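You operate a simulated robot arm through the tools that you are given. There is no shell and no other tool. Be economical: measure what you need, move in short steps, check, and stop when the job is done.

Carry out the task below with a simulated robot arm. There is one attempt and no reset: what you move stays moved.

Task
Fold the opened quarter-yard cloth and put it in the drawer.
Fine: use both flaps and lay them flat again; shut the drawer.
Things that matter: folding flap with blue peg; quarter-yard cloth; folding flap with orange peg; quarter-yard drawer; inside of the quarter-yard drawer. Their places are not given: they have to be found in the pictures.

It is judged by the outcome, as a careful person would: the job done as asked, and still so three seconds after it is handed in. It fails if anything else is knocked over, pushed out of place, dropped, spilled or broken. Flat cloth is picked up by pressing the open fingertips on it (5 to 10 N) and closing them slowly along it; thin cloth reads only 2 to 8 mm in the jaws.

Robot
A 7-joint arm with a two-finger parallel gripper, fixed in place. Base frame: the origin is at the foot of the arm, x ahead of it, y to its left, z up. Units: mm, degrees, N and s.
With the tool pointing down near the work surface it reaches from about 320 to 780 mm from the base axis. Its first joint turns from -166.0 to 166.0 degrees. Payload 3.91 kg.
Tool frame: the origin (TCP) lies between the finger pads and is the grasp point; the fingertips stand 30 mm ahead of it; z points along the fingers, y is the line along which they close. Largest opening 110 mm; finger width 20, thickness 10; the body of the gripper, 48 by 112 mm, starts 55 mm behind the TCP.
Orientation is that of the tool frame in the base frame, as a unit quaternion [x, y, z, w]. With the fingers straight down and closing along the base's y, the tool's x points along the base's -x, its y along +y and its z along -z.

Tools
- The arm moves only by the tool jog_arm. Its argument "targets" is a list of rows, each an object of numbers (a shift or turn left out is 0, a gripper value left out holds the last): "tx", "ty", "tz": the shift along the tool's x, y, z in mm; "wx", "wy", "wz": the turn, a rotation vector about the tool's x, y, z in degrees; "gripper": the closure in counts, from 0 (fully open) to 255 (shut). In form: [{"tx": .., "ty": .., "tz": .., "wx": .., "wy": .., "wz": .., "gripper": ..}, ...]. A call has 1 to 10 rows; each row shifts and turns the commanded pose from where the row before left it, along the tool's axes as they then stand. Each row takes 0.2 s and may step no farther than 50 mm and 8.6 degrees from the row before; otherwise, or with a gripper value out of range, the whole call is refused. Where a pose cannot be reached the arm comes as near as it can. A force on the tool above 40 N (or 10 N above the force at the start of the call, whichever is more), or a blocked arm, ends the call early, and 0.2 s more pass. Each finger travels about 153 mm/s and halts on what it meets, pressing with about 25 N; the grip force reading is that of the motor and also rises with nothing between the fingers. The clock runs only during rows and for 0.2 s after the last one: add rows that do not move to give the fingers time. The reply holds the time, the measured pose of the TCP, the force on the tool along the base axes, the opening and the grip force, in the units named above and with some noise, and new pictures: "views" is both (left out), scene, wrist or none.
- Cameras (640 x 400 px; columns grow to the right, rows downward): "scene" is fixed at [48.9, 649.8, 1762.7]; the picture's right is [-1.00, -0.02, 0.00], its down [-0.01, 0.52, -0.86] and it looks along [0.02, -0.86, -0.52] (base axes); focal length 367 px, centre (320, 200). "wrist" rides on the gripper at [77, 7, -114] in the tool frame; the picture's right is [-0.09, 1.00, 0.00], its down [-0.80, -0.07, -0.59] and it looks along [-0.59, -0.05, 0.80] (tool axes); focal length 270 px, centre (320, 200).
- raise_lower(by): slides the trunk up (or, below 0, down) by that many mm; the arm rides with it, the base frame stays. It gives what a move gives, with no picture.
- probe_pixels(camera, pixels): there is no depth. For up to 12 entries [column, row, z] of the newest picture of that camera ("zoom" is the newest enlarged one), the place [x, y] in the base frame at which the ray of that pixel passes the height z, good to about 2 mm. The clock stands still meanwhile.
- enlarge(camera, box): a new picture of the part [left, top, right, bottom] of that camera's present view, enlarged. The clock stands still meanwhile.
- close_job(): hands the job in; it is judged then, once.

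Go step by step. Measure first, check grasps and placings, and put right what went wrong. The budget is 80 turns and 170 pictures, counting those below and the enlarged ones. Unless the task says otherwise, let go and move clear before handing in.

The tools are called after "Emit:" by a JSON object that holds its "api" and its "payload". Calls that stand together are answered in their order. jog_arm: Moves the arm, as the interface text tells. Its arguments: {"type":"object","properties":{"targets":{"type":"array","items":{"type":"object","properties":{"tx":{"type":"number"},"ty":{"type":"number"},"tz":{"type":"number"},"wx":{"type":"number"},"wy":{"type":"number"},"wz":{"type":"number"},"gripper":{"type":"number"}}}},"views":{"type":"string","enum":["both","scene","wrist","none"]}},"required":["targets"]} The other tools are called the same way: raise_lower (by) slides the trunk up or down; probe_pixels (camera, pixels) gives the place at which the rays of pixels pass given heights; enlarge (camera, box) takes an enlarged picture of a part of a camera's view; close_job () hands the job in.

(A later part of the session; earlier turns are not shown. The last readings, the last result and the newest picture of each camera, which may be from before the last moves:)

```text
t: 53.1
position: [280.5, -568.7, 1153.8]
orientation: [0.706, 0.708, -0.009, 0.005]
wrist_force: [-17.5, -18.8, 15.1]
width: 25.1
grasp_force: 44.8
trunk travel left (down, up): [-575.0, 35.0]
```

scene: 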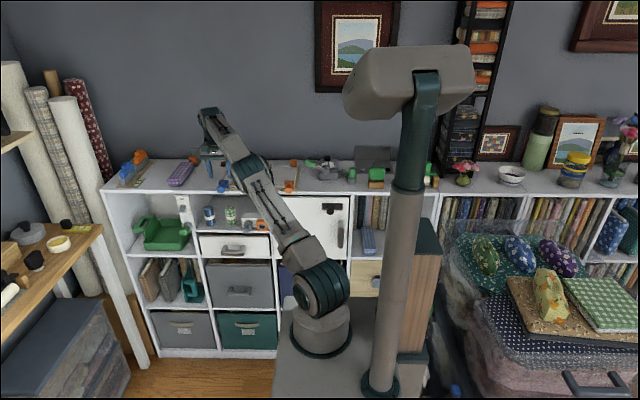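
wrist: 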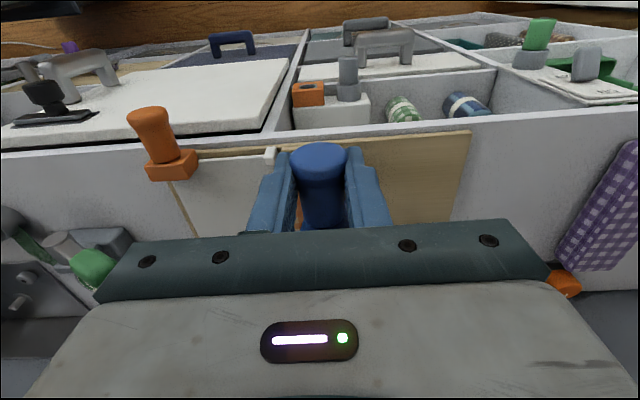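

Emit:
{"api": "jog_arm", "payload": {"targets": [{"tx": -3, "ty": -5, "tz": 0}, {"ty": -4.2, "tz": 3}, {"ty": -3.3, "tz": 4}, {"ty": -3, "tz": 4.5}, {"ty": -2, "tz": 3}, {}], "views": "both"}}

Emit:
{"api": "enlarge", "payload": {"camera": "wrist", "box": [160, 80, 520, 260]}}

```text
t: 54.5
position: [270.4, -569.2, 1140.8]
orientation: [0.705, 0.709, -0.008, 0.004]
wrist_force: [5.5, 7.6, -4.0]
width: 25.4
grasp_force: 45.0
trunk travel left (down, up): [-575.0, 35.0]
```

scene: 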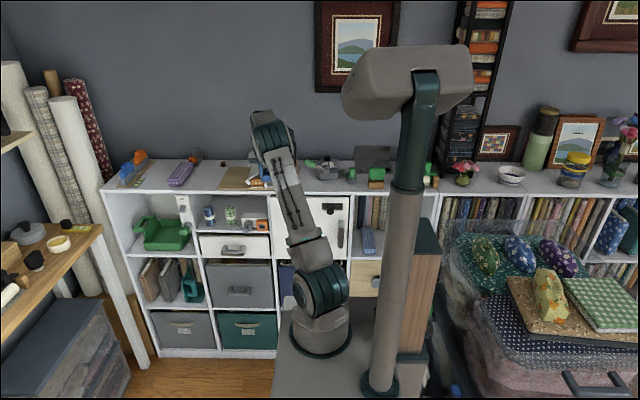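
wrist: 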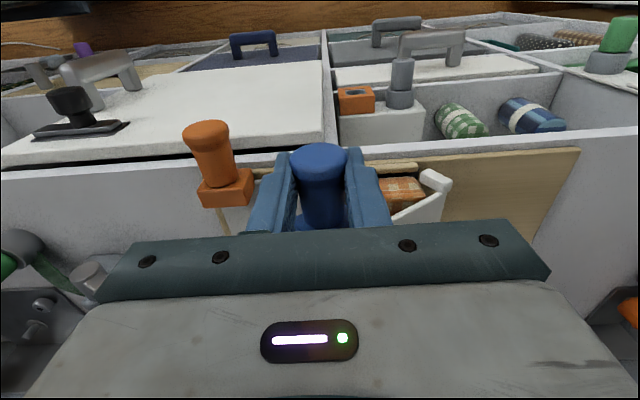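

```text
1.78 times, centred on (340, 170) of wrist
```

zoom: 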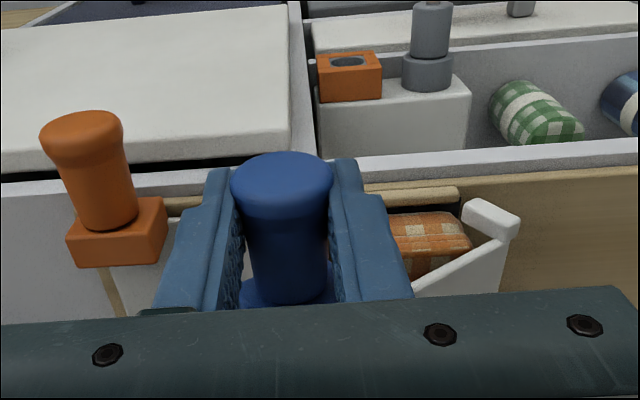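

Flap at ≈146°, same as the orange stop. Push a touch further to be sure it seats.

Emit:
{"api": "jog_arm", "payload": {"targets": [{"ty": -2.7, "tz": 4}, {"ty": -2.5, "tz": 4.5}, {}], "views": "none"}}

```text
t: 55.4
position: [268.9, -566.9, 1138.1]
orientation: [0.705, 0.709, -0.011, 0.01]
wrist_force: [23.2, 7.1, 30.9]
width: 25.2
grasp_force: 45.0
trunk travel left (down, up): [-575.0, 35.0]
```

At the stop (31 N). Now returning the blue flap along the arc.

Emit:
{"api": "jog_arm", "payload": {"targets": [{"ty": 3.5, "tz": -7}, {"ty": 4, "tz": -6.8}, {"ty": 5, "tz": -6.6}, {"ty": 4.3, "tz": -4.4}, {"ty": 4.4, "tz": -4.3}, {"ty": 4.8, "tz": -3.8}, {"ty": 4.9, "tz": -3.7}, {"ty": 5.2, "tz": -3.2}, {"ty": 5.4, "tz": -3}, {"ty": 5.6, "tz": -2.5}], "views": "none"}}

```text
t: 57.5
position: [312.2, -568.8, 1176.6]
orientation: [0.706, 0.708, -0.01, 0.004]
wrist_force: [11.4, 17.0, -26.2]
width: 25.1
grasp_force: 43.9
trunk travel left (down, up): [-575.0, 35.0]
```

Emit:
{"api": "jog_arm", "payload": {"targets": [{"tx": 2, "ty": 5.5, "tz": 2}, {"ty": 5.5, "tz": 0}, {"ty": 5.9, "tz": -1.6}, {"ty": 5.9, "tz": -1.5}, {"ty": 6, "tz": -0.8}, {"ty": 6.1, "tz": -0.8}, {"ty": 6.1, "tz": 0}, {"ty": 6.1, "tz": 0}, {"ty": 6.1, "tz": 0.7}, {"ty": 6.1, "tz": 0.7}], "views": "none"}}

```text
t: 59.8
position: [369.6, -567.4, 1175.0]
orientation: [0.706, 0.708, -0.008, 0.002]
wrist_force: [-4.7, 18.4, -29.8]
width: 25.5
grasp_force: 44.9
trunk travel left (down, up): [-575.0, 35.0]
```

Stress building; loosen the jaws briefly to relax, then regrip and look.

Emit:
{"api": "jog_arm", "payload": {"targets": [{"gripper": 190}, {}, {}], "views": "wrist"}}

```text
t: 60.5
position: [368.4, -568.0, 1179.1]
orientation: [0.706, 0.709, -0.01, 0.006]
wrist_force: [0.2, 0.2, -0.1]
width: 28.3
grasp_force: 0.0
trunk travel left (down, up): [-575.0, 35.0]
```

wrist: 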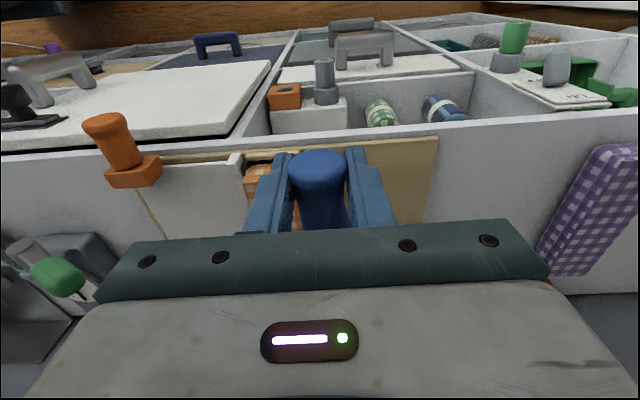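

Emit:
{"api": "jog_arm", "payload": {"targets": [{"gripper": 200}, {}, {"ty": 6.3, "tz": 1.2}, {"ty": 6.3, "tz": 1.6}, {"ty": 5.7, "tz": 1.9}, {"ty": 5.6, "tz": 2.1}, {"ty": 5.4, "tz": 2.5}, {"ty": 5.3, "tz": 2.8}, {"ty": 5, "tz": 3.3}, {"ty": 5, "tz": 3.3}], "views": "none"}}

```text
t: 62.8
position: [414.9, -568.7, 1157.0]
orientation: [0.705, 0.709, -0.01, 0.004]
wrist_force: [0.8, -1.5, 1.4]
width: 25.4
grasp_force: 45.6
trunk travel left (down, up): [-575.0, 35.0]
```

Emit:
{"api": "jog_arm", "payload": {"targets": [{"ty": 4.4, "tz": 3.8}, {"ty": 4.2, "tz": 4.1}, {"ty": 3.9, "tz": 4.4}, {"ty": 3.7, "tz": 4.6}, {"ty": 3.4, "tz": 4.8}, {"ty": 3.2, "tz": 5}, {"ty": 2.7, "tz": 5.2}, {"ty": 2.5, "tz": 5.4}, {"ty": 2.1, "tz": 5.5}, {"ty": 1.9, "tz": 5.6}], "views": "none"}}

Emit:
{"api": "jog_arm", "payload": {"targets": [{"ty": 1.2, "tz": 5.7}, {"ty": 1, "tz": 5.8}, {"ty": 0.5, "tz": 5}, {"tz": 5}, {"tz": 3}, {}], "views": "wrist"}}

```text
t: 65.0
position: [445.9, -568.4, 1110.8]
orientation: [0.706, 0.708, -0.01, 0.005]
wrist_force: [-7.0, 4.7, -2.4]
width: 25.8
grasp_force: 44.9
trunk travel left (down, up): [-575.0, 35.0]
```

```text
t: 66.3
position: [449.4, -568.1, 1086.6]
orientation: [0.706, 0.709, -0.009, 0.005]
wrist_force: [4.1, 3.8, 0.3]
width: 25.5
grasp_force: 44.8
trunk travel left (down, up): [-575.0, 35.0]
```

wrist: 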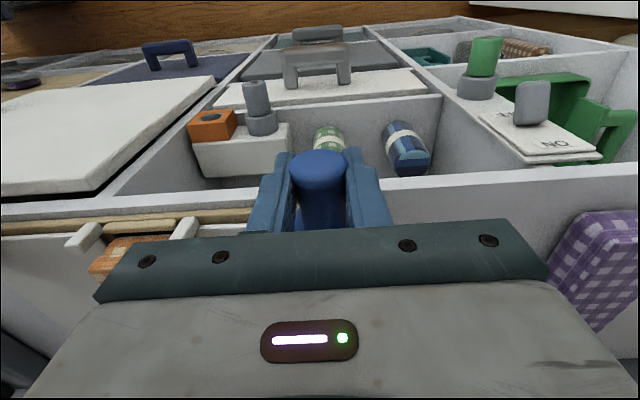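

Almost flat; press down a little to feel contact.

Emit:
{"api": "jog_arm", "payload": {"targets": [{"tz": 3}, {"tz": 3}, {}], "views": "none"}}

```text
t: 67.2
position: [449.7, -567.6, 1083.7]
orientation: [0.705, 0.709, -0.009, 0.007]
wrist_force: [8.9, 1.7, 13.1]
width: 25.6
grasp_force: 44.9
trunk travel left (down, up): [-575.0, 35.0]
```

Contact felt: blue flap is flat. Release, rise and back off to view the board and folded cloth.

Emit:
{"api": "jog_arm", "payload": {"targets": [{"tz": -2, "gripper": 110}, {}, {"tz": -45}, {"tz": -45, "ty": -20}, {"tz": -35, "ty": -30}, {"ty": -40, "tx": 20}, {"ty": -38, "tx": 30}, {"tx": 40}, {"tx": 20, "tz": -30}, {}], "views": "both"}}

Emit:
{"api": "enlarge", "payload": {"camera": "wrist", "box": [160, 80, 520, 260]}}

Emit:
{"api": "enlarge", "payload": {"camera": "scene", "box": [190, 140, 310, 215]}}

```text
t: 69.3
position: [318.8, -458.6, 1236.8]
orientation: [0.706, 0.709, -0.01, 0.005]
wrist_force: [0.6, 0.5, 0.0]
width: 62.7
grasp_force: 0.1
trunk travel left (down, up): [-575.0, 35.0]
```

scene: 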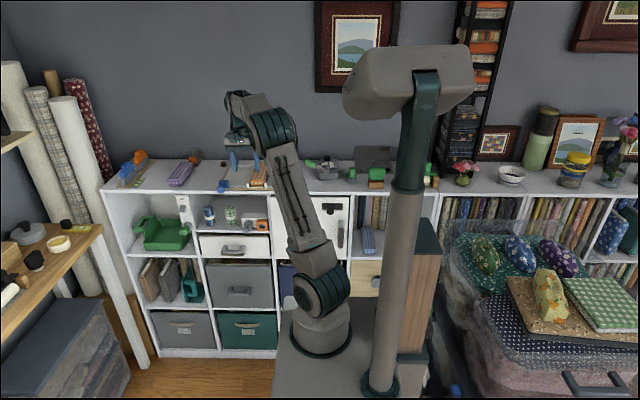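
wrist: 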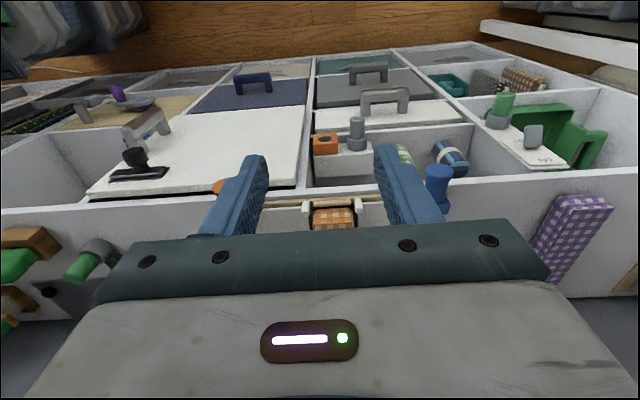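

```text
1.78 times, centred on (340, 170) of wrist
```

zoom: 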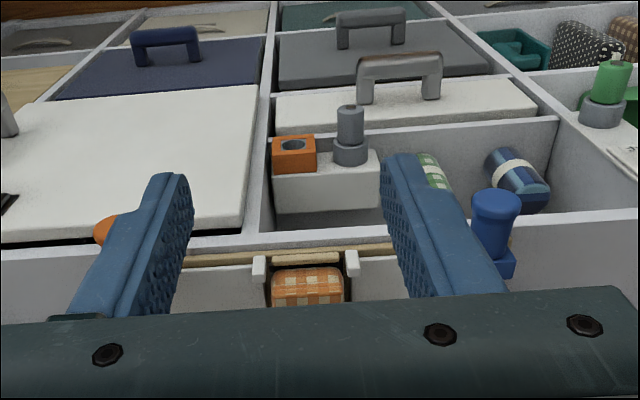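

```text
5.33 times, centred on (250, 178) of scene
```

zoom: 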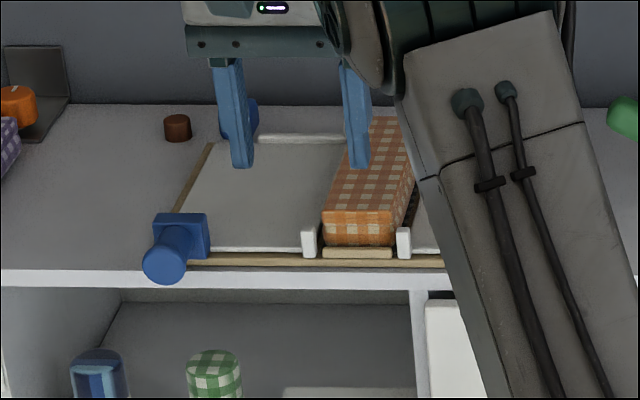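

Folding worked: bundle in the middle (zoom 365,190), flaps flat and bare. Next I look at the drawers from the front with a tilted wrist.

Emit:
{"api": "jog_arm", "payload": {"targets": [{"tx": 40, "ty": 10}, {"tx": 40, "ty": 10}, {"tx": 40, "ty": 15}, {"tx": 30, "ty": 15, "tz": 20}, {"tz": 40, "ty": 15}, {"tz": 40, "ty": 15}, {"tz": 40, "ty": 15}, {"tz": 40}, {"tz": 40}, {}], "views": "none"}}

Emit:
{"api": "jog_arm", "payload": {"targets": [{"wy": -8.5}, {"wy": -8.5}, {"wy": -8.5}, {"wy": -8.5}, {}], "views": "both"}}

Emit:
{"api": "enlarge", "payload": {"camera": "wrist", "box": [120, 0, 520, 230]}}

```text
t: 71.5
position: [415.3, -311.0, 1010.0]
orientation: [0.705, 0.709, -0.01, 0.006]
wrist_force: [-0.1, 0.0, -0.2]
width: 62.6
grasp_force: 0.0
trunk travel left (down, up): [-575.0, 35.0]
```

```text
t: 72.8
position: [414.5, -312.2, 1012.8]
orientation: [0.672, 0.675, -0.216, 0.213]
wrist_force: [-0.1, 0.1, 0.0]
width: 62.8
grasp_force: 0.0
trunk travel left (down, up): [-575.0, 35.0]
```

scene: 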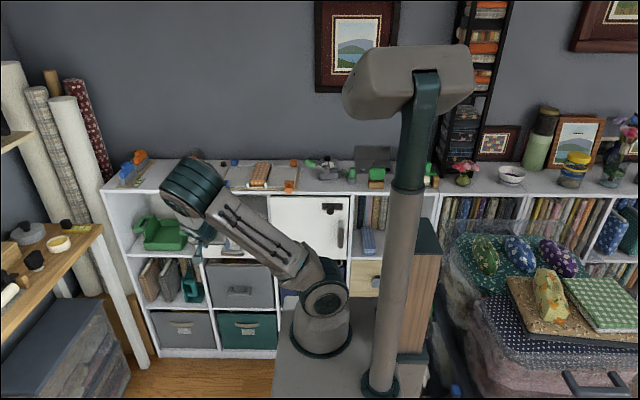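
wrist: 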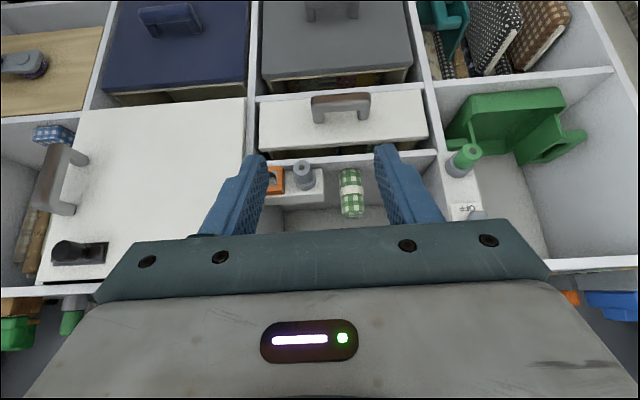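

```text
1.60 times, centred on (320, 115) of wrist
```

zoom: 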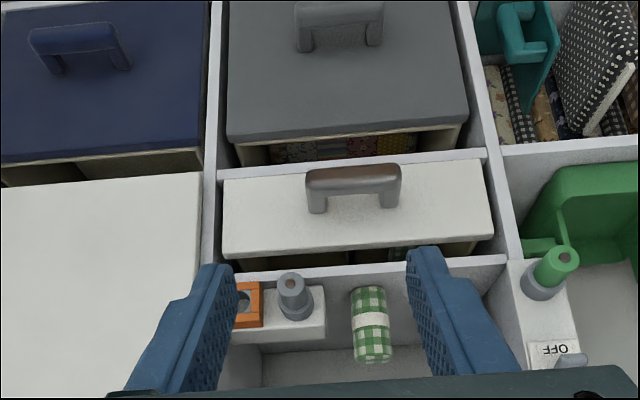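

Emit:
{"api": "enlarge", "payload": {"camera": "wrist", "box": [255, 60, 425, 165]}}

Emit:
{"api": "enlarge", "payload": {"camera": "scene", "box": [200, 240, 300, 302]}}

Emit:
{"api": "enlarge", "payload": {"camera": "wrist", "box": [60, 0, 260, 110]}}

```text
3.76 times, centred on (340, 112) of wrist
```

zoom: 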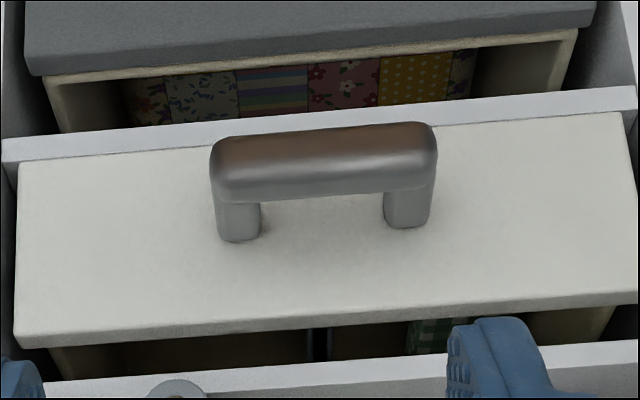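

```text
6.40 times, centred on (250, 271) of scene
```

zoom: 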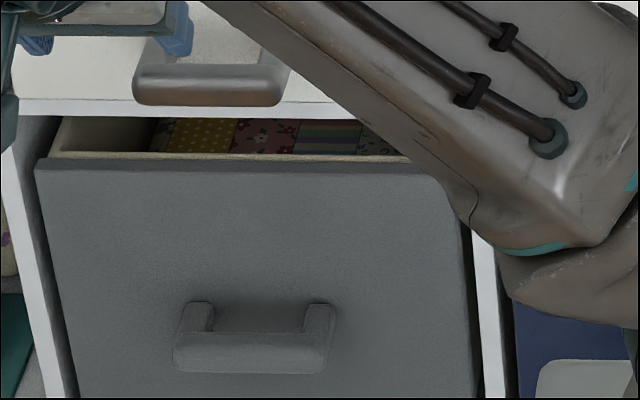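

```text
3.20 times, centred on (160, 55) of wrist
```

zoom: 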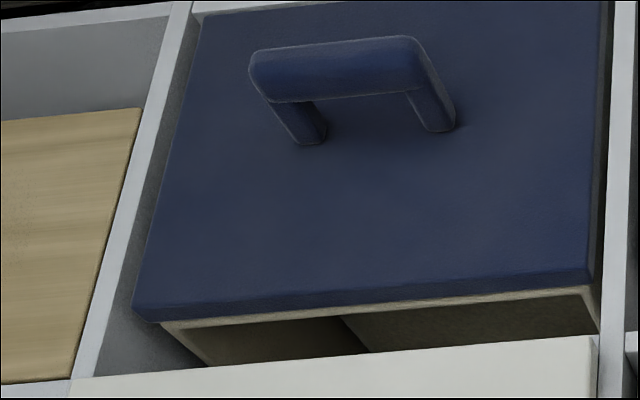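

The white drawer holds a divided tray with a green gingham bundle, so it fits. Measuring its handle with both cameras.

Emit:
{"api": "probe_pixels", "payload": {"camera": "wrist", "pixels": [[311.4, 104, 860], [371, 100, 860], [311.4, 104, 830], [371, 100, 830], [314, 122, 840], [367, 119, 840], [260, 150, 890], [428, 140, 890], [258, 105, 820], [422, 92, 820]]}}

Emit:
{"api": "probe_pixels", "payload": {"camera": "scene", "pixels": [[221, 251, 860], [246, 251, 860], [221, 251, 830], [246, 251, 830], [199, 236, 890], [269, 236, 890], [200, 256, 820], [271, 255, 820]]}}

```text
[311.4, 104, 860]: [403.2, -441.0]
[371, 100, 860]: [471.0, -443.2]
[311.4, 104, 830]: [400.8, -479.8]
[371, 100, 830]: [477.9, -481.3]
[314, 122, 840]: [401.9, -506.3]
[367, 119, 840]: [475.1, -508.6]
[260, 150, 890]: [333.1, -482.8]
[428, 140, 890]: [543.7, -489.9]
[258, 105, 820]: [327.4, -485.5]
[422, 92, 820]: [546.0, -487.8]
```

```text
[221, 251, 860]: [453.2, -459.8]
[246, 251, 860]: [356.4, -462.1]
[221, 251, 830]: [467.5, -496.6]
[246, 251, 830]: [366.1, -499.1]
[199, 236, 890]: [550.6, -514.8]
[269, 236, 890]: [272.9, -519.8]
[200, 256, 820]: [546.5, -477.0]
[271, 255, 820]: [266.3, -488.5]
```

Handle centre ≈ (443,-565,770), about 98 mm wide; I'll grip its bar with fingers above and below, so roll the tool -90° and pitch it forward.

Emit:
{"api": "jog_arm", "payload": {"targets": [{"wz": -8.5}, {"wz": -8.5}, {"wz": -8.5}, {"wz": -8.5}, {"wz": -8.5}, {"wz": -8.5}, {"wz": -8.5}, {"wz": -8.5}, {"wz": -8.5}, {"wz": -8.5}], "views": "none"}}

Emit:
{"api": "jog_arm", "payload": {"targets": [{"wz": -5, "gripper": 120}, {"wx": 8.5}, {"wx": 8.5}, {"wx": 8.5}, {}], "views": "both"}}

```text
t: 75.0
position: [415.4, -311.6, 1013.5]
orientation: [0.036, 0.953, -0.302, 0.01]
wrist_force: [-0.7, 0.3, 0.2]
width: 62.5
grasp_force: 0.1
trunk travel left (down, up): [-575.0, 35.0]
```

```text
t: 76.2
position: [415.0, -310.8, 1012.8]
orientation: [-0.003, 0.863, -0.505, -0.002]
wrist_force: [-0.5, -0.1, 0.4]
width: 58.4
grasp_force: 0.1
trunk travel left (down, up): [-575.0, 35.0]
```

scene: 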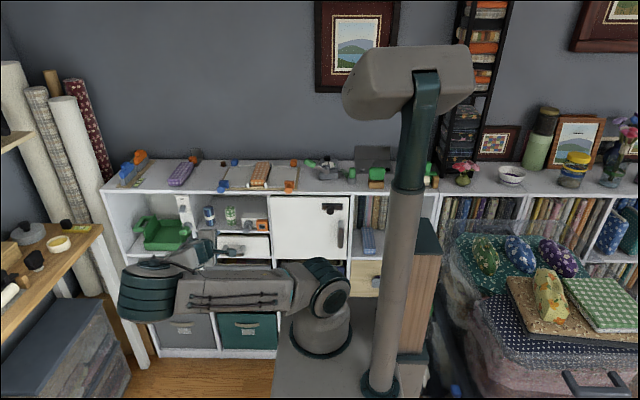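
wrist: 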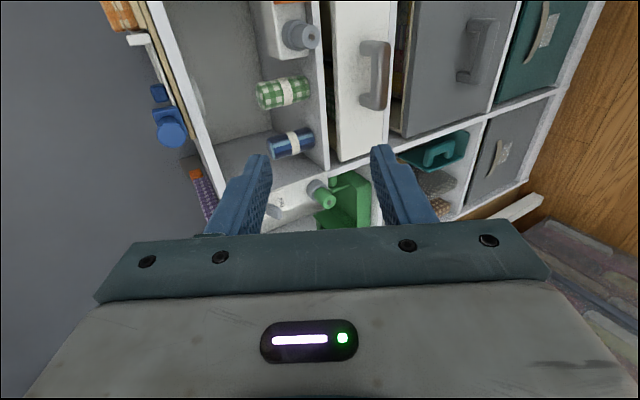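

Roll and pitch are right. Approaching the handle in part, then re-measuring from nearer.

Emit:
{"api": "jog_arm", "payload": {"targets": [{"tz": 40, "ty": 14, "tx": -5}, {"tz": 40, "ty": 14, "tx": -5}, {"tz": 40, "ty": 14, "tx": -5}, {"tz": 40, "ty": 14, "tx": -5}, {"tz": 30, "ty": 14, "tx": -5}, {}], "views": "both"}}

Emit:
{"api": "enlarge", "payload": {"camera": "wrist", "box": [160, 0, 520, 240]}}

```text
t: 77.5
position: [438.7, -442.2, 858.0]
orientation: [-0.003, 0.863, -0.505, -0.002]
wrist_force: [-0.4, 0.5, -0.7]
width: 57.9
grasp_force: 0.1
trunk travel left (down, up): [-575.0, 35.0]
```

scene: 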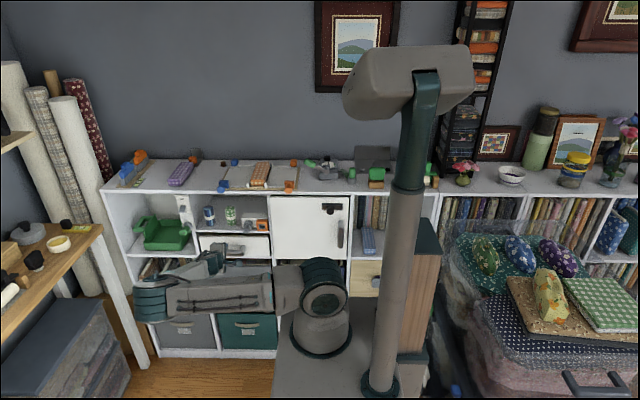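
wrist: 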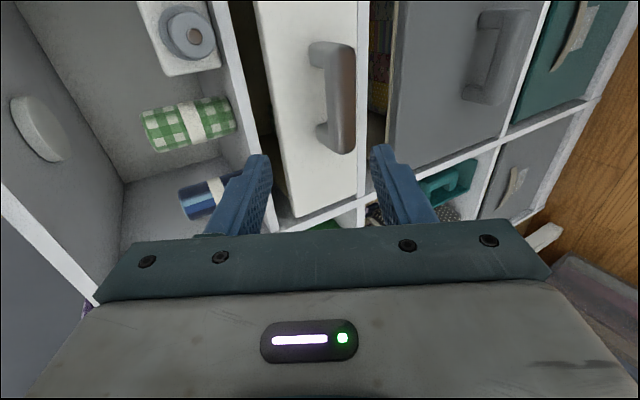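

```text
1.67 times, centred on (340, 120) of wrist
```

zoom: 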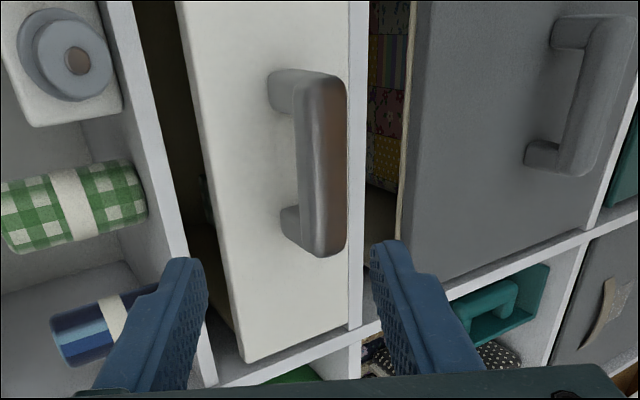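

Bar lies on a line offset +20.5 mm in tool y, ~145 mm ahead. Advancing 100 mm, then check.

Emit:
{"api": "jog_arm", "payload": {"targets": [{"ty": 10, "tx": -1, "tz": 25}, {"ty": 10.5, "tx": -1, "tz": 25}, {"tz": 25}, {"tz": 25}, {}], "views": "wrist"}}

Emit:
{"api": "enlarge", "payload": {"camera": "wrist", "box": [160, 0, 520, 240]}}

```text
t: 78.8
position: [441.8, -520.2, 792.1]
orientation: [-0.004, 0.863, -0.505, -0.002]
wrist_force: [0.2, -0.3, -0.1]
width: 58.2
grasp_force: 0.1
trunk travel left (down, up): [-575.0, 35.0]
```

wrist: 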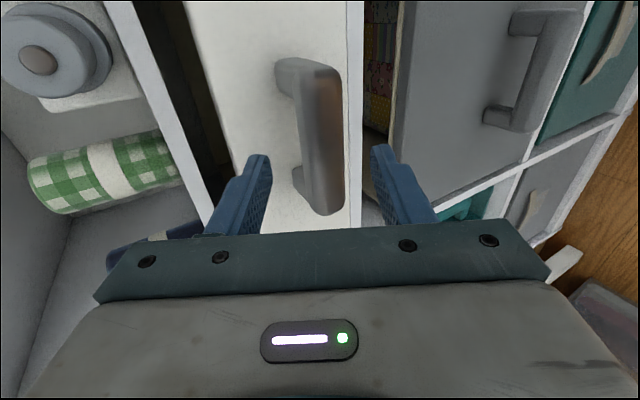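

```text
1.67 times, centred on (340, 120) of wrist
```

zoom: 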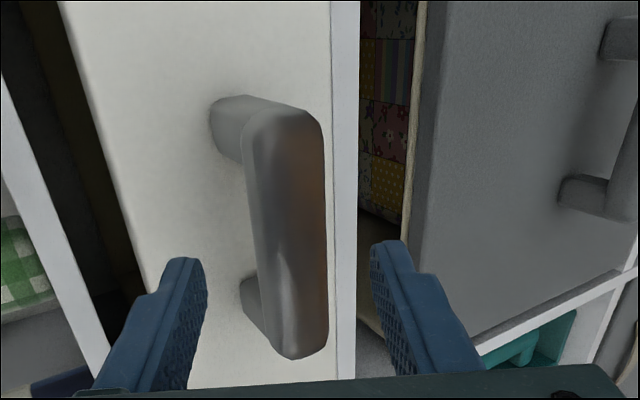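

Bar centre is now fixed at (444,-561,767), 48 mm ahead and aligned. Advance 42 mm and close on it.

Emit:
{"api": "jog_arm", "payload": {"targets": [{"ty": 1.5, "tz": 15}, {"tz": 15}, {"tz": 12}, {"gripper": 190}, {"gripper": 225}, {}, {}], "views": "wrist"}}

```text
t: 80.3
position: [440.5, -555.7, 771.4]
orientation: [-0.002, 0.862, -0.506, 0.0]
wrist_force: [-0.3, -2.4, 14.1]
width: 34.9
grasp_force: 44.9
trunk travel left (down, up): [-575.0, 35.0]
```

wrist: 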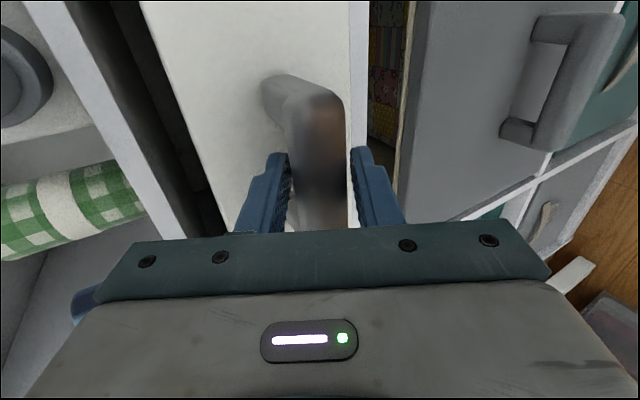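

Bar gripped. Pull toward +y a little and check that the drawer follows.

Emit:
{"api": "jog_arm", "payload": {"targets": [{"ty": 4.9, "tz": -8.7}, {"ty": 4.9, "tz": -8.7}, {"ty": 4.9, "tz": -8.7}, {"ty": 4.9, "tz": -8.7}, {"ty": 4.9, "tz": -8.7}, {}], "views": "both"}}

```text
t: 81.8
position: [441.4, -504.7, 771.0]
orientation: [-0.003, 0.863, -0.506, -0.001]
wrist_force: [-0.3, 1.2, 18.2]
width: 35.1
grasp_force: 44.8
trunk travel left (down, up): [-575.0, 35.0]
```

scene: 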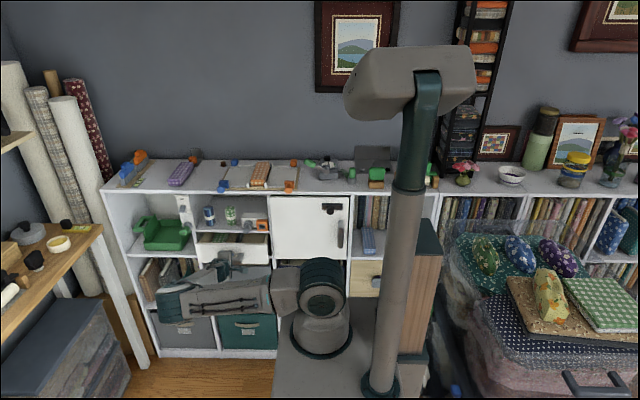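
wrist: 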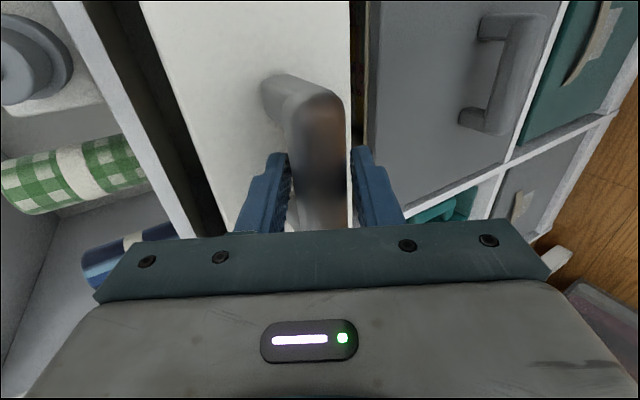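

Drawer follows with little force. Pull out about 190 mm more.

Emit:
{"api": "jog_arm", "payload": {"targets": [{"ty": 9.8, "tz": -17.4}, {"ty": 9.8, "tz": -17.4}, {"ty": 9.8, "tz": -17.4}, {"ty": 9.8, "tz": -17.4}, {"ty": 9.8, "tz": -17.4}, {"ty": 9.8, "tz": -17.4}, {"ty": 9.8, "tz": -17.4}, {"ty": 9.8, "tz": -17.4}, {"ty": 9.8, "tz": -17.4}, {}], "views": "both"}}

Emit:
{"api": "enlarge", "payload": {"camera": "scene", "box": [190, 210, 310, 285]}}

```text
t: 84.0
position: [440.2, -325.0, 771.9]
orientation: [-0.002, 0.863, -0.506, -0.002]
wrist_force: [-3.3, 2.3, 23.8]
width: 35.1
grasp_force: 45.2
trunk travel left (down, up): [-575.0, 35.0]
```

scene: 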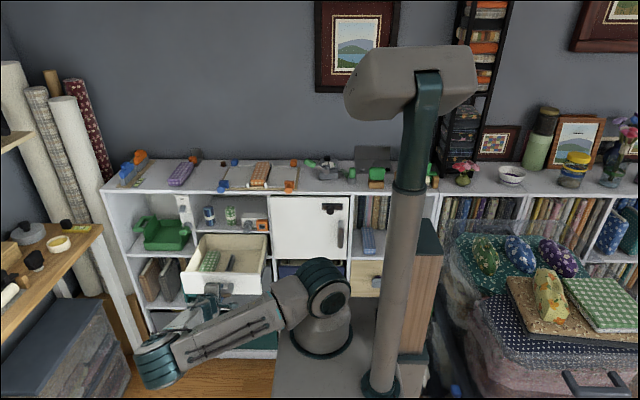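
wrist: 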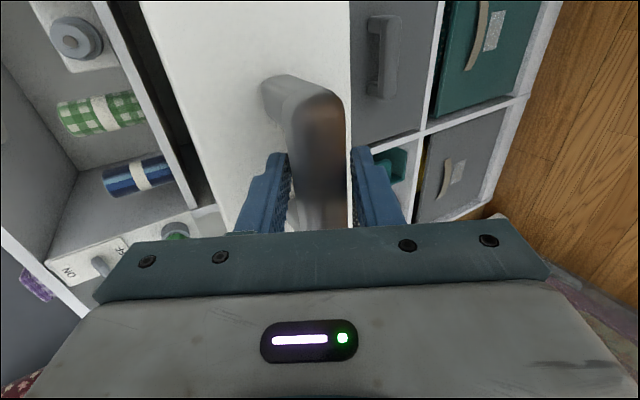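

```text
5.33 times, centred on (250, 248) of scene
```

zoom: 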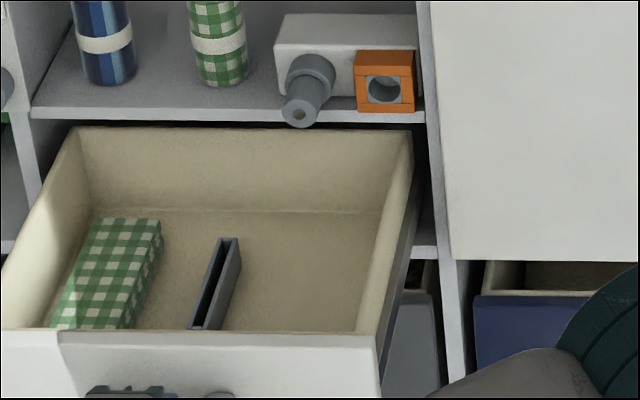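

Drawer is open; green bundle occupies the left half, a divider in the middle, right half is free. Release the handle, back out and rise.

Emit:
{"api": "jog_arm", "payload": {"targets": [{"gripper": 110}, {}, {"tz": -25}, {"tz": -35}, {"ty": -25, "tz": -15}, {"ty": -40, "tz": -10}, {"ty": -45, "tz": -15}, {"ty": -45, "tz": -15}, {"ty": -45, "tz": -20}, {"ty": -40, "tz": -20}], "views": "both"}}

Emit:
{"api": "enlarge", "payload": {"camera": "scene", "box": [180, 210, 310, 300]}}

```text
t: 86.2
position: [439.9, -309.1, 1055.2]
orientation: [-0.003, 0.863, -0.505, -0.002]
wrist_force: [0.3, -0.1, -0.4]
width: 62.6
grasp_force: 0.1
trunk travel left (down, up): [-575.0, 35.0]
```

scene: 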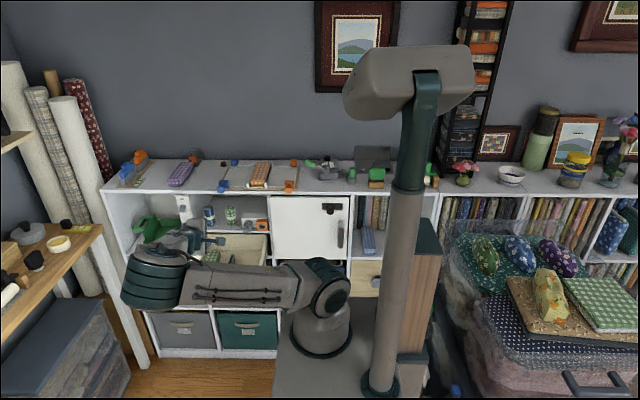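
wrist: 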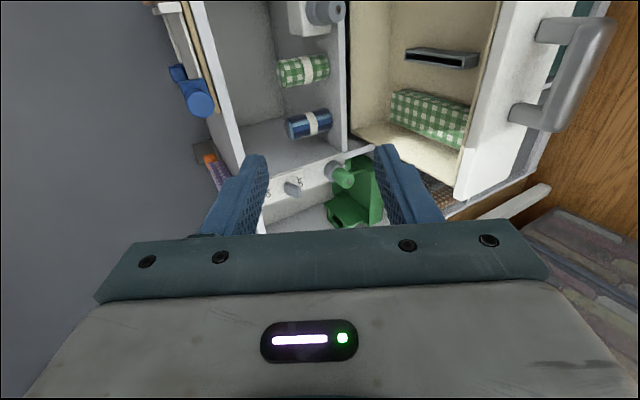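

```text
4.44 times, centred on (245, 255) of scene
```

zoom: 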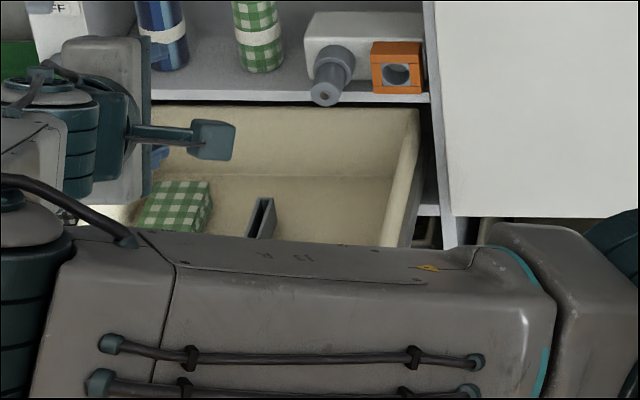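

Now roll back +90° and pitch up to nearly straight down for the cloth.

Emit:
{"api": "jog_arm", "payload": {"targets": [{"ty": -30, "tz": -20, "wz": 8}, {"wz": 8.5}, {"wz": 8.5}, {"wz": 8.5}, {"wz": 8.5}, {"wz": 8.5}, {"wz": 8.5}, {"wz": 8.5}, {"wz": 8.5}, {"wz": 8.5}], "views": "none"}}

Emit:
{"api": "jog_arm", "payload": {"targets": [{"wz": 5.6}, {"wy": 8.5}, {"wy": 8.5}, {"wy": 8.5}, {"wy": 8.5}, {"wy": 8}, {"wy": 4}, {"tz": -30}, {"tz": -40}, {"ty": -20, "tz": -40}], "views": "both"}}

```text
t: 88.3
position: [440.9, -304.8, 1090.2]
orientation: [0.579, 0.64, -0.375, 0.34]
wrist_force: [0.2, 0.5, -0.4]
width: 62.6
grasp_force: 0.0
trunk travel left (down, up): [-575.0, 35.0]
```

```text
t: 90.5
position: [418.8, -276.8, 1198.4]
orientation: [0.701, 0.702, -0.092, 0.088]
wrist_force: [-0.5, 0.1, 0.0]
width: 62.4
grasp_force: 0.1
trunk travel left (down, up): [-575.0, 35.0]
```

scene: 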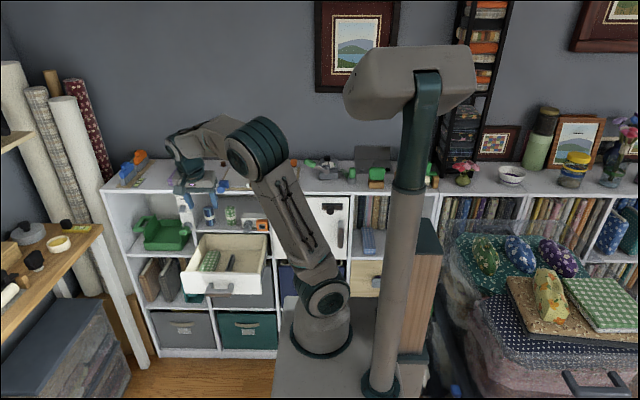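
wrist: 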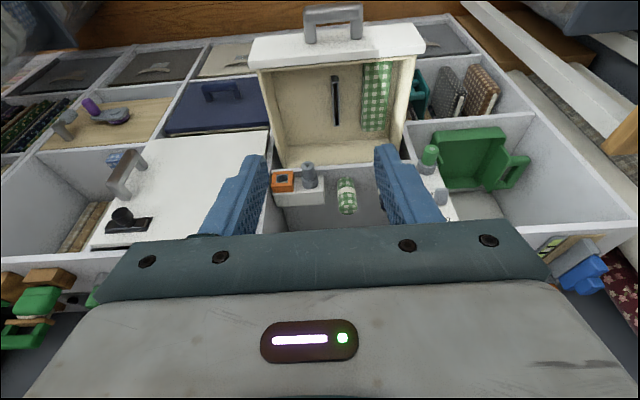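

Good view of the open drawer. Enlarge and measure its interior with both cameras.

Emit:
{"api": "enlarge", "payload": {"camera": "wrist", "box": [230, 0, 440, 180]}}

Emit:
{"api": "enlarge", "payload": {"camera": "scene", "box": [175, 225, 285, 305]}}

Emit:
{"api": "probe_pixels", "payload": {"camera": "wrist", "pixels": [[335, 78, 740], [336, 123, 740], [335, 78, 760], [336, 123, 760], [264, 66, 740], [284, 150, 740], [373, 63, 760], [376, 130, 760], [249, 52, 810], [424, 40, 810]]}}

Emit:
{"api": "probe_pixels", "payload": {"camera": "scene", "pixels": [[184, 275, 810], [262, 275, 810], [204, 236, 810], [268, 235, 810], [232, 254, 760], [229, 270, 760], [220, 251, 760], [198, 270, 760]]}}

```text
2.22 times, centred on (335, 90) of wrist
```

zoom: 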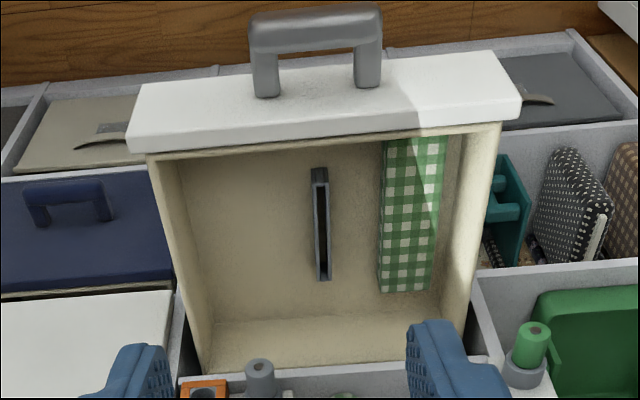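

```text
5.00 times, centred on (230, 265) of scene
```

zoom: 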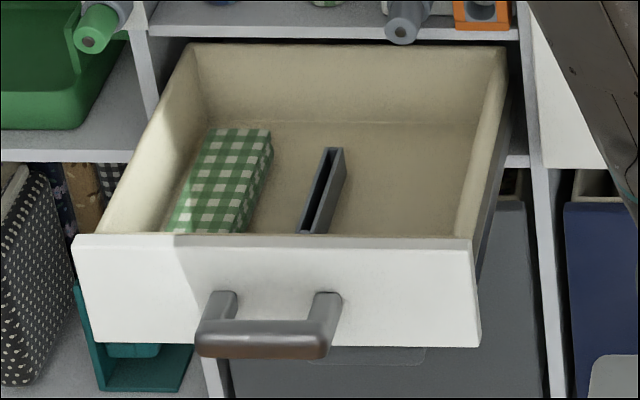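

```text
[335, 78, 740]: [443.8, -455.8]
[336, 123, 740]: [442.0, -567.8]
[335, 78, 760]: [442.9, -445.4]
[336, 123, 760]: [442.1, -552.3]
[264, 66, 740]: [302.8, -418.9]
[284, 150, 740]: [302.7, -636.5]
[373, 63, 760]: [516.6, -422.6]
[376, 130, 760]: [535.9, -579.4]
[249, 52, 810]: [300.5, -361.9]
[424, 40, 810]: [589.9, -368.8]
```

```text
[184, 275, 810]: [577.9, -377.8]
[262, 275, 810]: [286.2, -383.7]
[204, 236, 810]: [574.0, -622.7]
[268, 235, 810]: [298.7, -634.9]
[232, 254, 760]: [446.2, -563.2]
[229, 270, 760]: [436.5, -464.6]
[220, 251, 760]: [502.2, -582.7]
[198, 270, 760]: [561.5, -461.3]
```

Drawer free slot: x≈303–437, y≈-370…-610, rim z≈810. Now move above the bundle.

Emit:
{"api": "jog_arm", "payload": {"targets": [{"tx": -39, "tz": 10, "ty": -12, "gripper": 30}, {"tx": -39, "tz": 10, "ty": -12}, {"tx": -39, "tz": 10, "ty": -12}, {"tx": -39, "tz": 10, "ty": -12}, {"tx": -39, "tz": 10, "ty": -12}, {"tx": -39, "tz": 10, "ty": -12}, {"tx": -39, "tz": 10, "ty": -12}, {"tx": -39, "tz": 10, "ty": -12}, {}], "views": "both"}}

Emit:
{"api": "enlarge", "payload": {"camera": "scene", "box": [190, 140, 310, 215]}}

```text
t: 92.5
position: [328.1, -599.5, 1200.9]
orientation: [0.701, 0.702, -0.091, 0.089]
wrist_force: [-0.3, 0.7, -0.9]
width: 97.0
grasp_force: 0.2
trunk travel left (down, up): [-575.0, 35.0]
```

scene: 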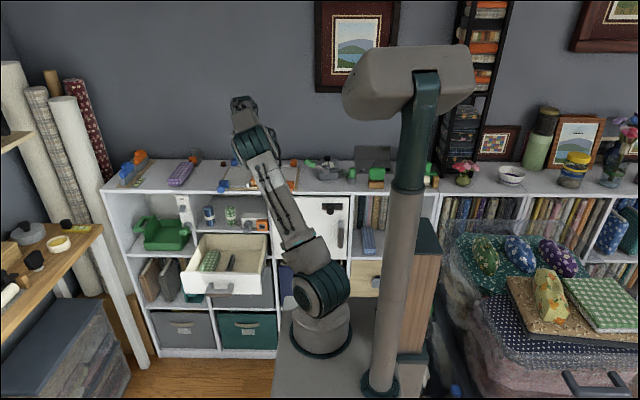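
wrist: 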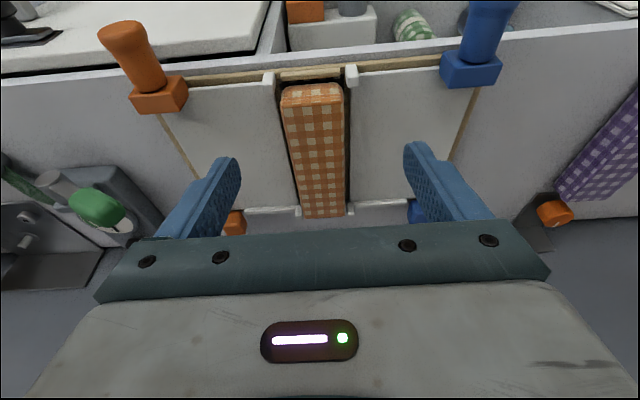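

```text
5.33 times, centred on (250, 178) of scene
```

zoom: 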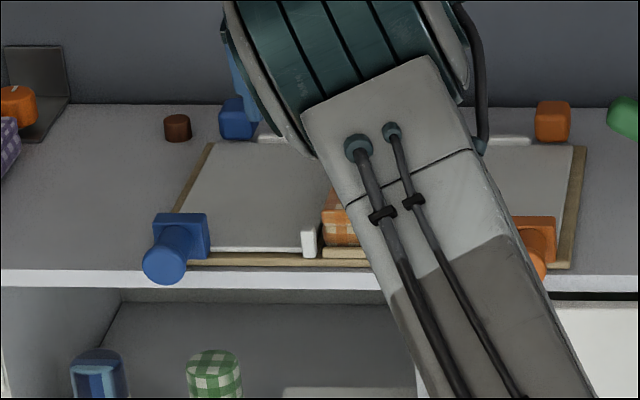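

Bundle clearly seen: front (313,90), back (324,216). Probe its top and the flap plane.

Emit:
{"api": "probe_pixels", "payload": {"camera": "wrist", "pixels": [[282, 108, 1090], [344, 106, 1090], [313, 105, 1090], [302, 217, 1090], [346, 215, 1090], [282, 108, 1110], [344, 106, 1110], [324, 216, 1110], [272, 110, 1062], [349, 105, 1062], [313, 84, 1070], [295, 180, 1090]]}}

Emit:
{"api": "probe_pixels", "payload": {"camera": "scene", "pixels": [[250.8, 182, 1090], [250.8, 182, 1110], [251, 186.5, 1070]]}}

```text
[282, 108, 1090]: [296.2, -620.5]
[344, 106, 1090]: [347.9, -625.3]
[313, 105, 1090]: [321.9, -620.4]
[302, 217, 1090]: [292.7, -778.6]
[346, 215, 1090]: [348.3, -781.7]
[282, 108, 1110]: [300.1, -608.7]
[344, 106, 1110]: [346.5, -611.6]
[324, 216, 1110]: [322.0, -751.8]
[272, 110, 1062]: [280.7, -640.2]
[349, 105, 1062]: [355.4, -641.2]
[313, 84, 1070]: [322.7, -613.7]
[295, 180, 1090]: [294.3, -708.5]
```

```text
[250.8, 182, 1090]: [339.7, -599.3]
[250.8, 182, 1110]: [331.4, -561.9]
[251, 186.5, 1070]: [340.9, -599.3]
```

Bundle: x 294–348, y -615…-782, top z≈1090. Descend with fingers either side at y≈-690, leaving the last few mm.

Emit:
{"api": "jog_arm", "payload": {"targets": [{"tx": -21, "tz": 30, "ty": -2}, {"tx": -21, "tz": 30, "ty": -2}, {"tx": -20, "tz": 30, "ty": -2}, {"tz": 15}, {"tz": 8}, {}], "views": "both"}}

```text
t: 94.0
position: [322.4, -689.3, 1104.6]
orientation: [0.699, 0.703, -0.092, 0.089]
wrist_force: [-0.2, -0.4, -0.1]
width: 97.2
grasp_force: 0.1
trunk travel left (down, up): [-575.0, 35.0]
```

scene: 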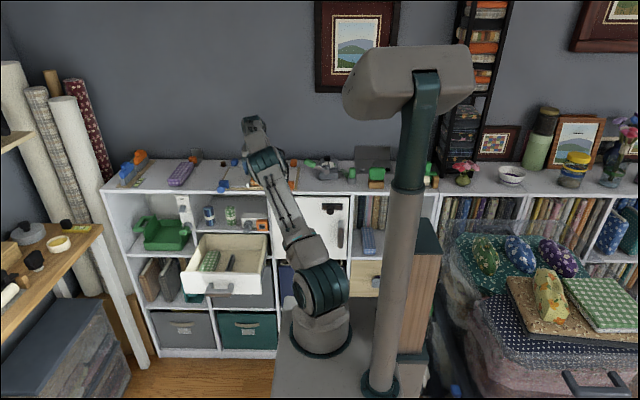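
wrist: 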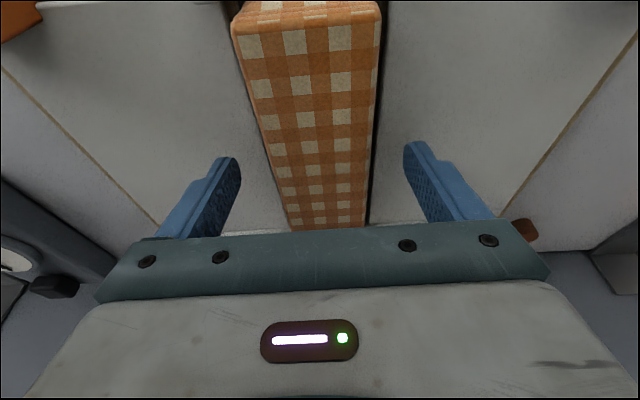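

Fingers straddle the bundle. Lower 5 mm more and close slowly.

Emit:
{"api": "jog_arm", "payload": {"targets": [{"tz": 5}, {"gripper": 80}, {"gripper": 110}, {"gripper": 125}, {"gripper": 140}, {"gripper": 155}, {}, {}], "views": "wrist"}}

```text
t: 95.8
position: [321.4, -691.0, 1099.3]
orientation: [0.7, 0.703, -0.092, 0.089]
wrist_force: [0.4, 0.3, 0.7]
width: 55.2
grasp_force: 25.0
trunk travel left (down, up): [-575.0, 35.0]
```

wrist: 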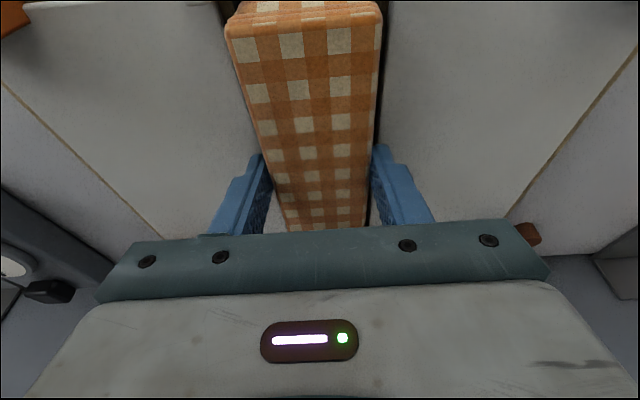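

Holding at 55 mm with 25 N. Lift straight up and check.

Emit:
{"api": "jog_arm", "payload": {"targets": [{"gripper": 175}, {"tx": -2.5, "tz": -9.7}, {"tx": -5, "tz": -19}, {"tx": -7.5, "tz": -29}, {"tx": -7.5, "tz": -29}, {}], "views": "both"}}

Emit:
{"api": "enlarge", "payload": {"camera": "scene", "box": [190, 130, 310, 205]}}

```text
t: 97.2
position: [319.9, -686.8, 1188.9]
orientation: [0.7, 0.703, -0.092, 0.089]
wrist_force: [-0.4, 1.1, 0.4]
width: 34.7
grasp_force: 0.0
out of reach, approached as far as the arm can: row 5
trunk travel left (down, up): [-575.0, 35.0]
```

scene: 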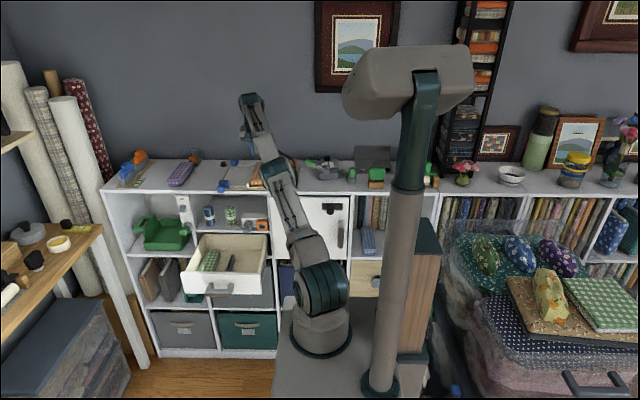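
wrist: 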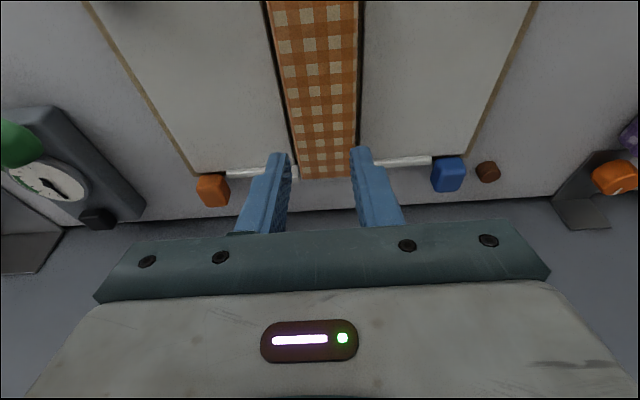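

```text
5.33 times, centred on (250, 168) of scene
```

zoom: 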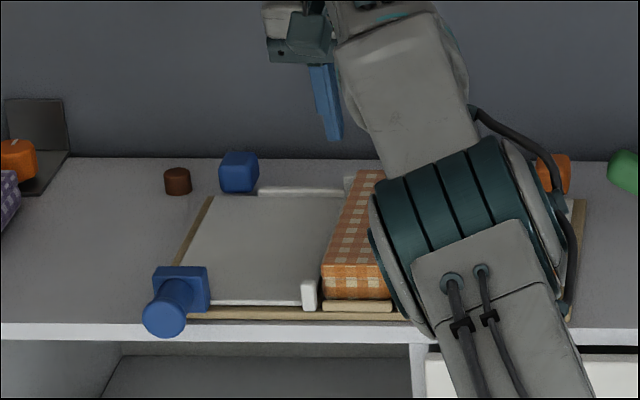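

The jaws slipped off (bundle still in place, undisturbed): the grip was too shallow. Reopen, go down again and feel for the flap surface.

Emit:
{"api": "jog_arm", "payload": {"targets": [{"gripper": 70, "ty": 2.5}, {"tx": 7, "tz": 27}, {"tx": 7, "tz": 27}, {"tx": 6, "tz": 24}, {"tx": 2, "tz": 8}, {"tx": 1, "tz": 3}, {}], "views": "wrist"}}

```text
t: 98.8
position: [323.5, -687.3, 1096.2]
orientation: [0.7, 0.703, -0.091, 0.089]
wrist_force: [0.3, -0.3, -0.4]
width: 80.1
grasp_force: 0.0
trunk travel left (down, up): [-575.0, 35.0]
```

wrist: 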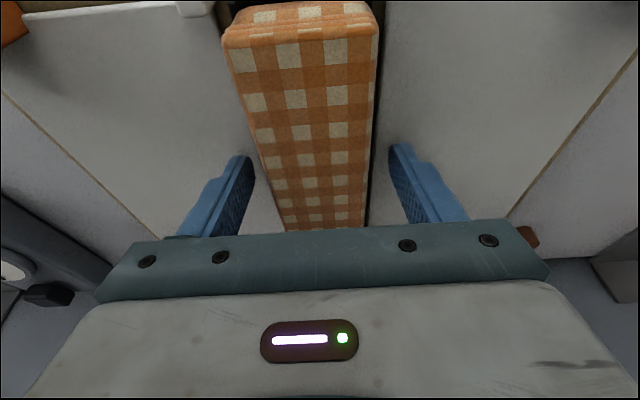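

Emit:
{"api": "jog_arm", "payload": {"targets": [{"tx": 0.8, "tz": 3}, {"tx": 0.8, "tz": 3}, {"tx": 0.8, "tz": 3}, {"tx": 0.8, "tz": 3}, {}], "views": "none"}}

```text
t: 99.7
position: [323.4, -690.1, 1095.9]
orientation: [0.698, 0.702, -0.097, 0.098]
wrist_force: [0.0, 0.5, 10.0]
width: 79.8
grasp_force: 0.1
trunk travel left (down, up): [-575.0, 35.0]
stopped in row 4: the force on the tool passed its limit (the readings are from after the stop); the commanded pose is now the measured one
```

Flap contact at TCP z≈1096. Back off 1 mm, close firmly and wait, then lift slightly while watching the width.

Emit:
{"api": "jog_arm", "payload": {"targets": [{"tz": -1}, {"gripper": 110}, {"gripper": 125}, {"gripper": 140}, {"gripper": 160}, {"gripper": 200}, {}, {}, {}], "views": "wrist"}}

Emit:
{"api": "enlarge", "payload": {"camera": "wrist", "box": [200, 0, 440, 240]}}

```text
t: 101.7
position: [323.3, -689.8, 1094.0]
orientation: [0.698, 0.703, -0.095, 0.097]
wrist_force: [7.6, -6.0, 23.7]
width: 55.8
grasp_force: 24.6
trunk travel left (down, up): [-575.0, 35.0]
```

wrist: 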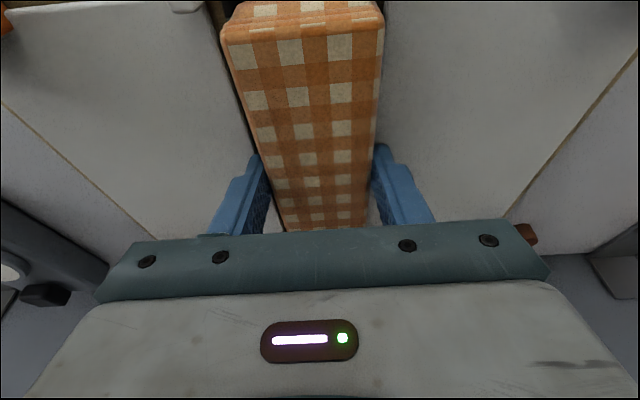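

```text
1.67 times, centred on (320, 120) of wrist
```

zoom: 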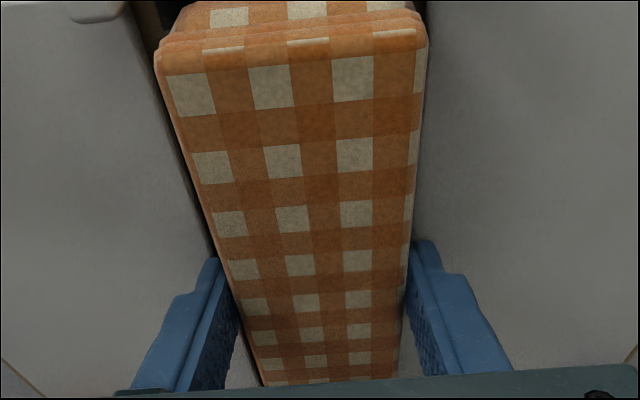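

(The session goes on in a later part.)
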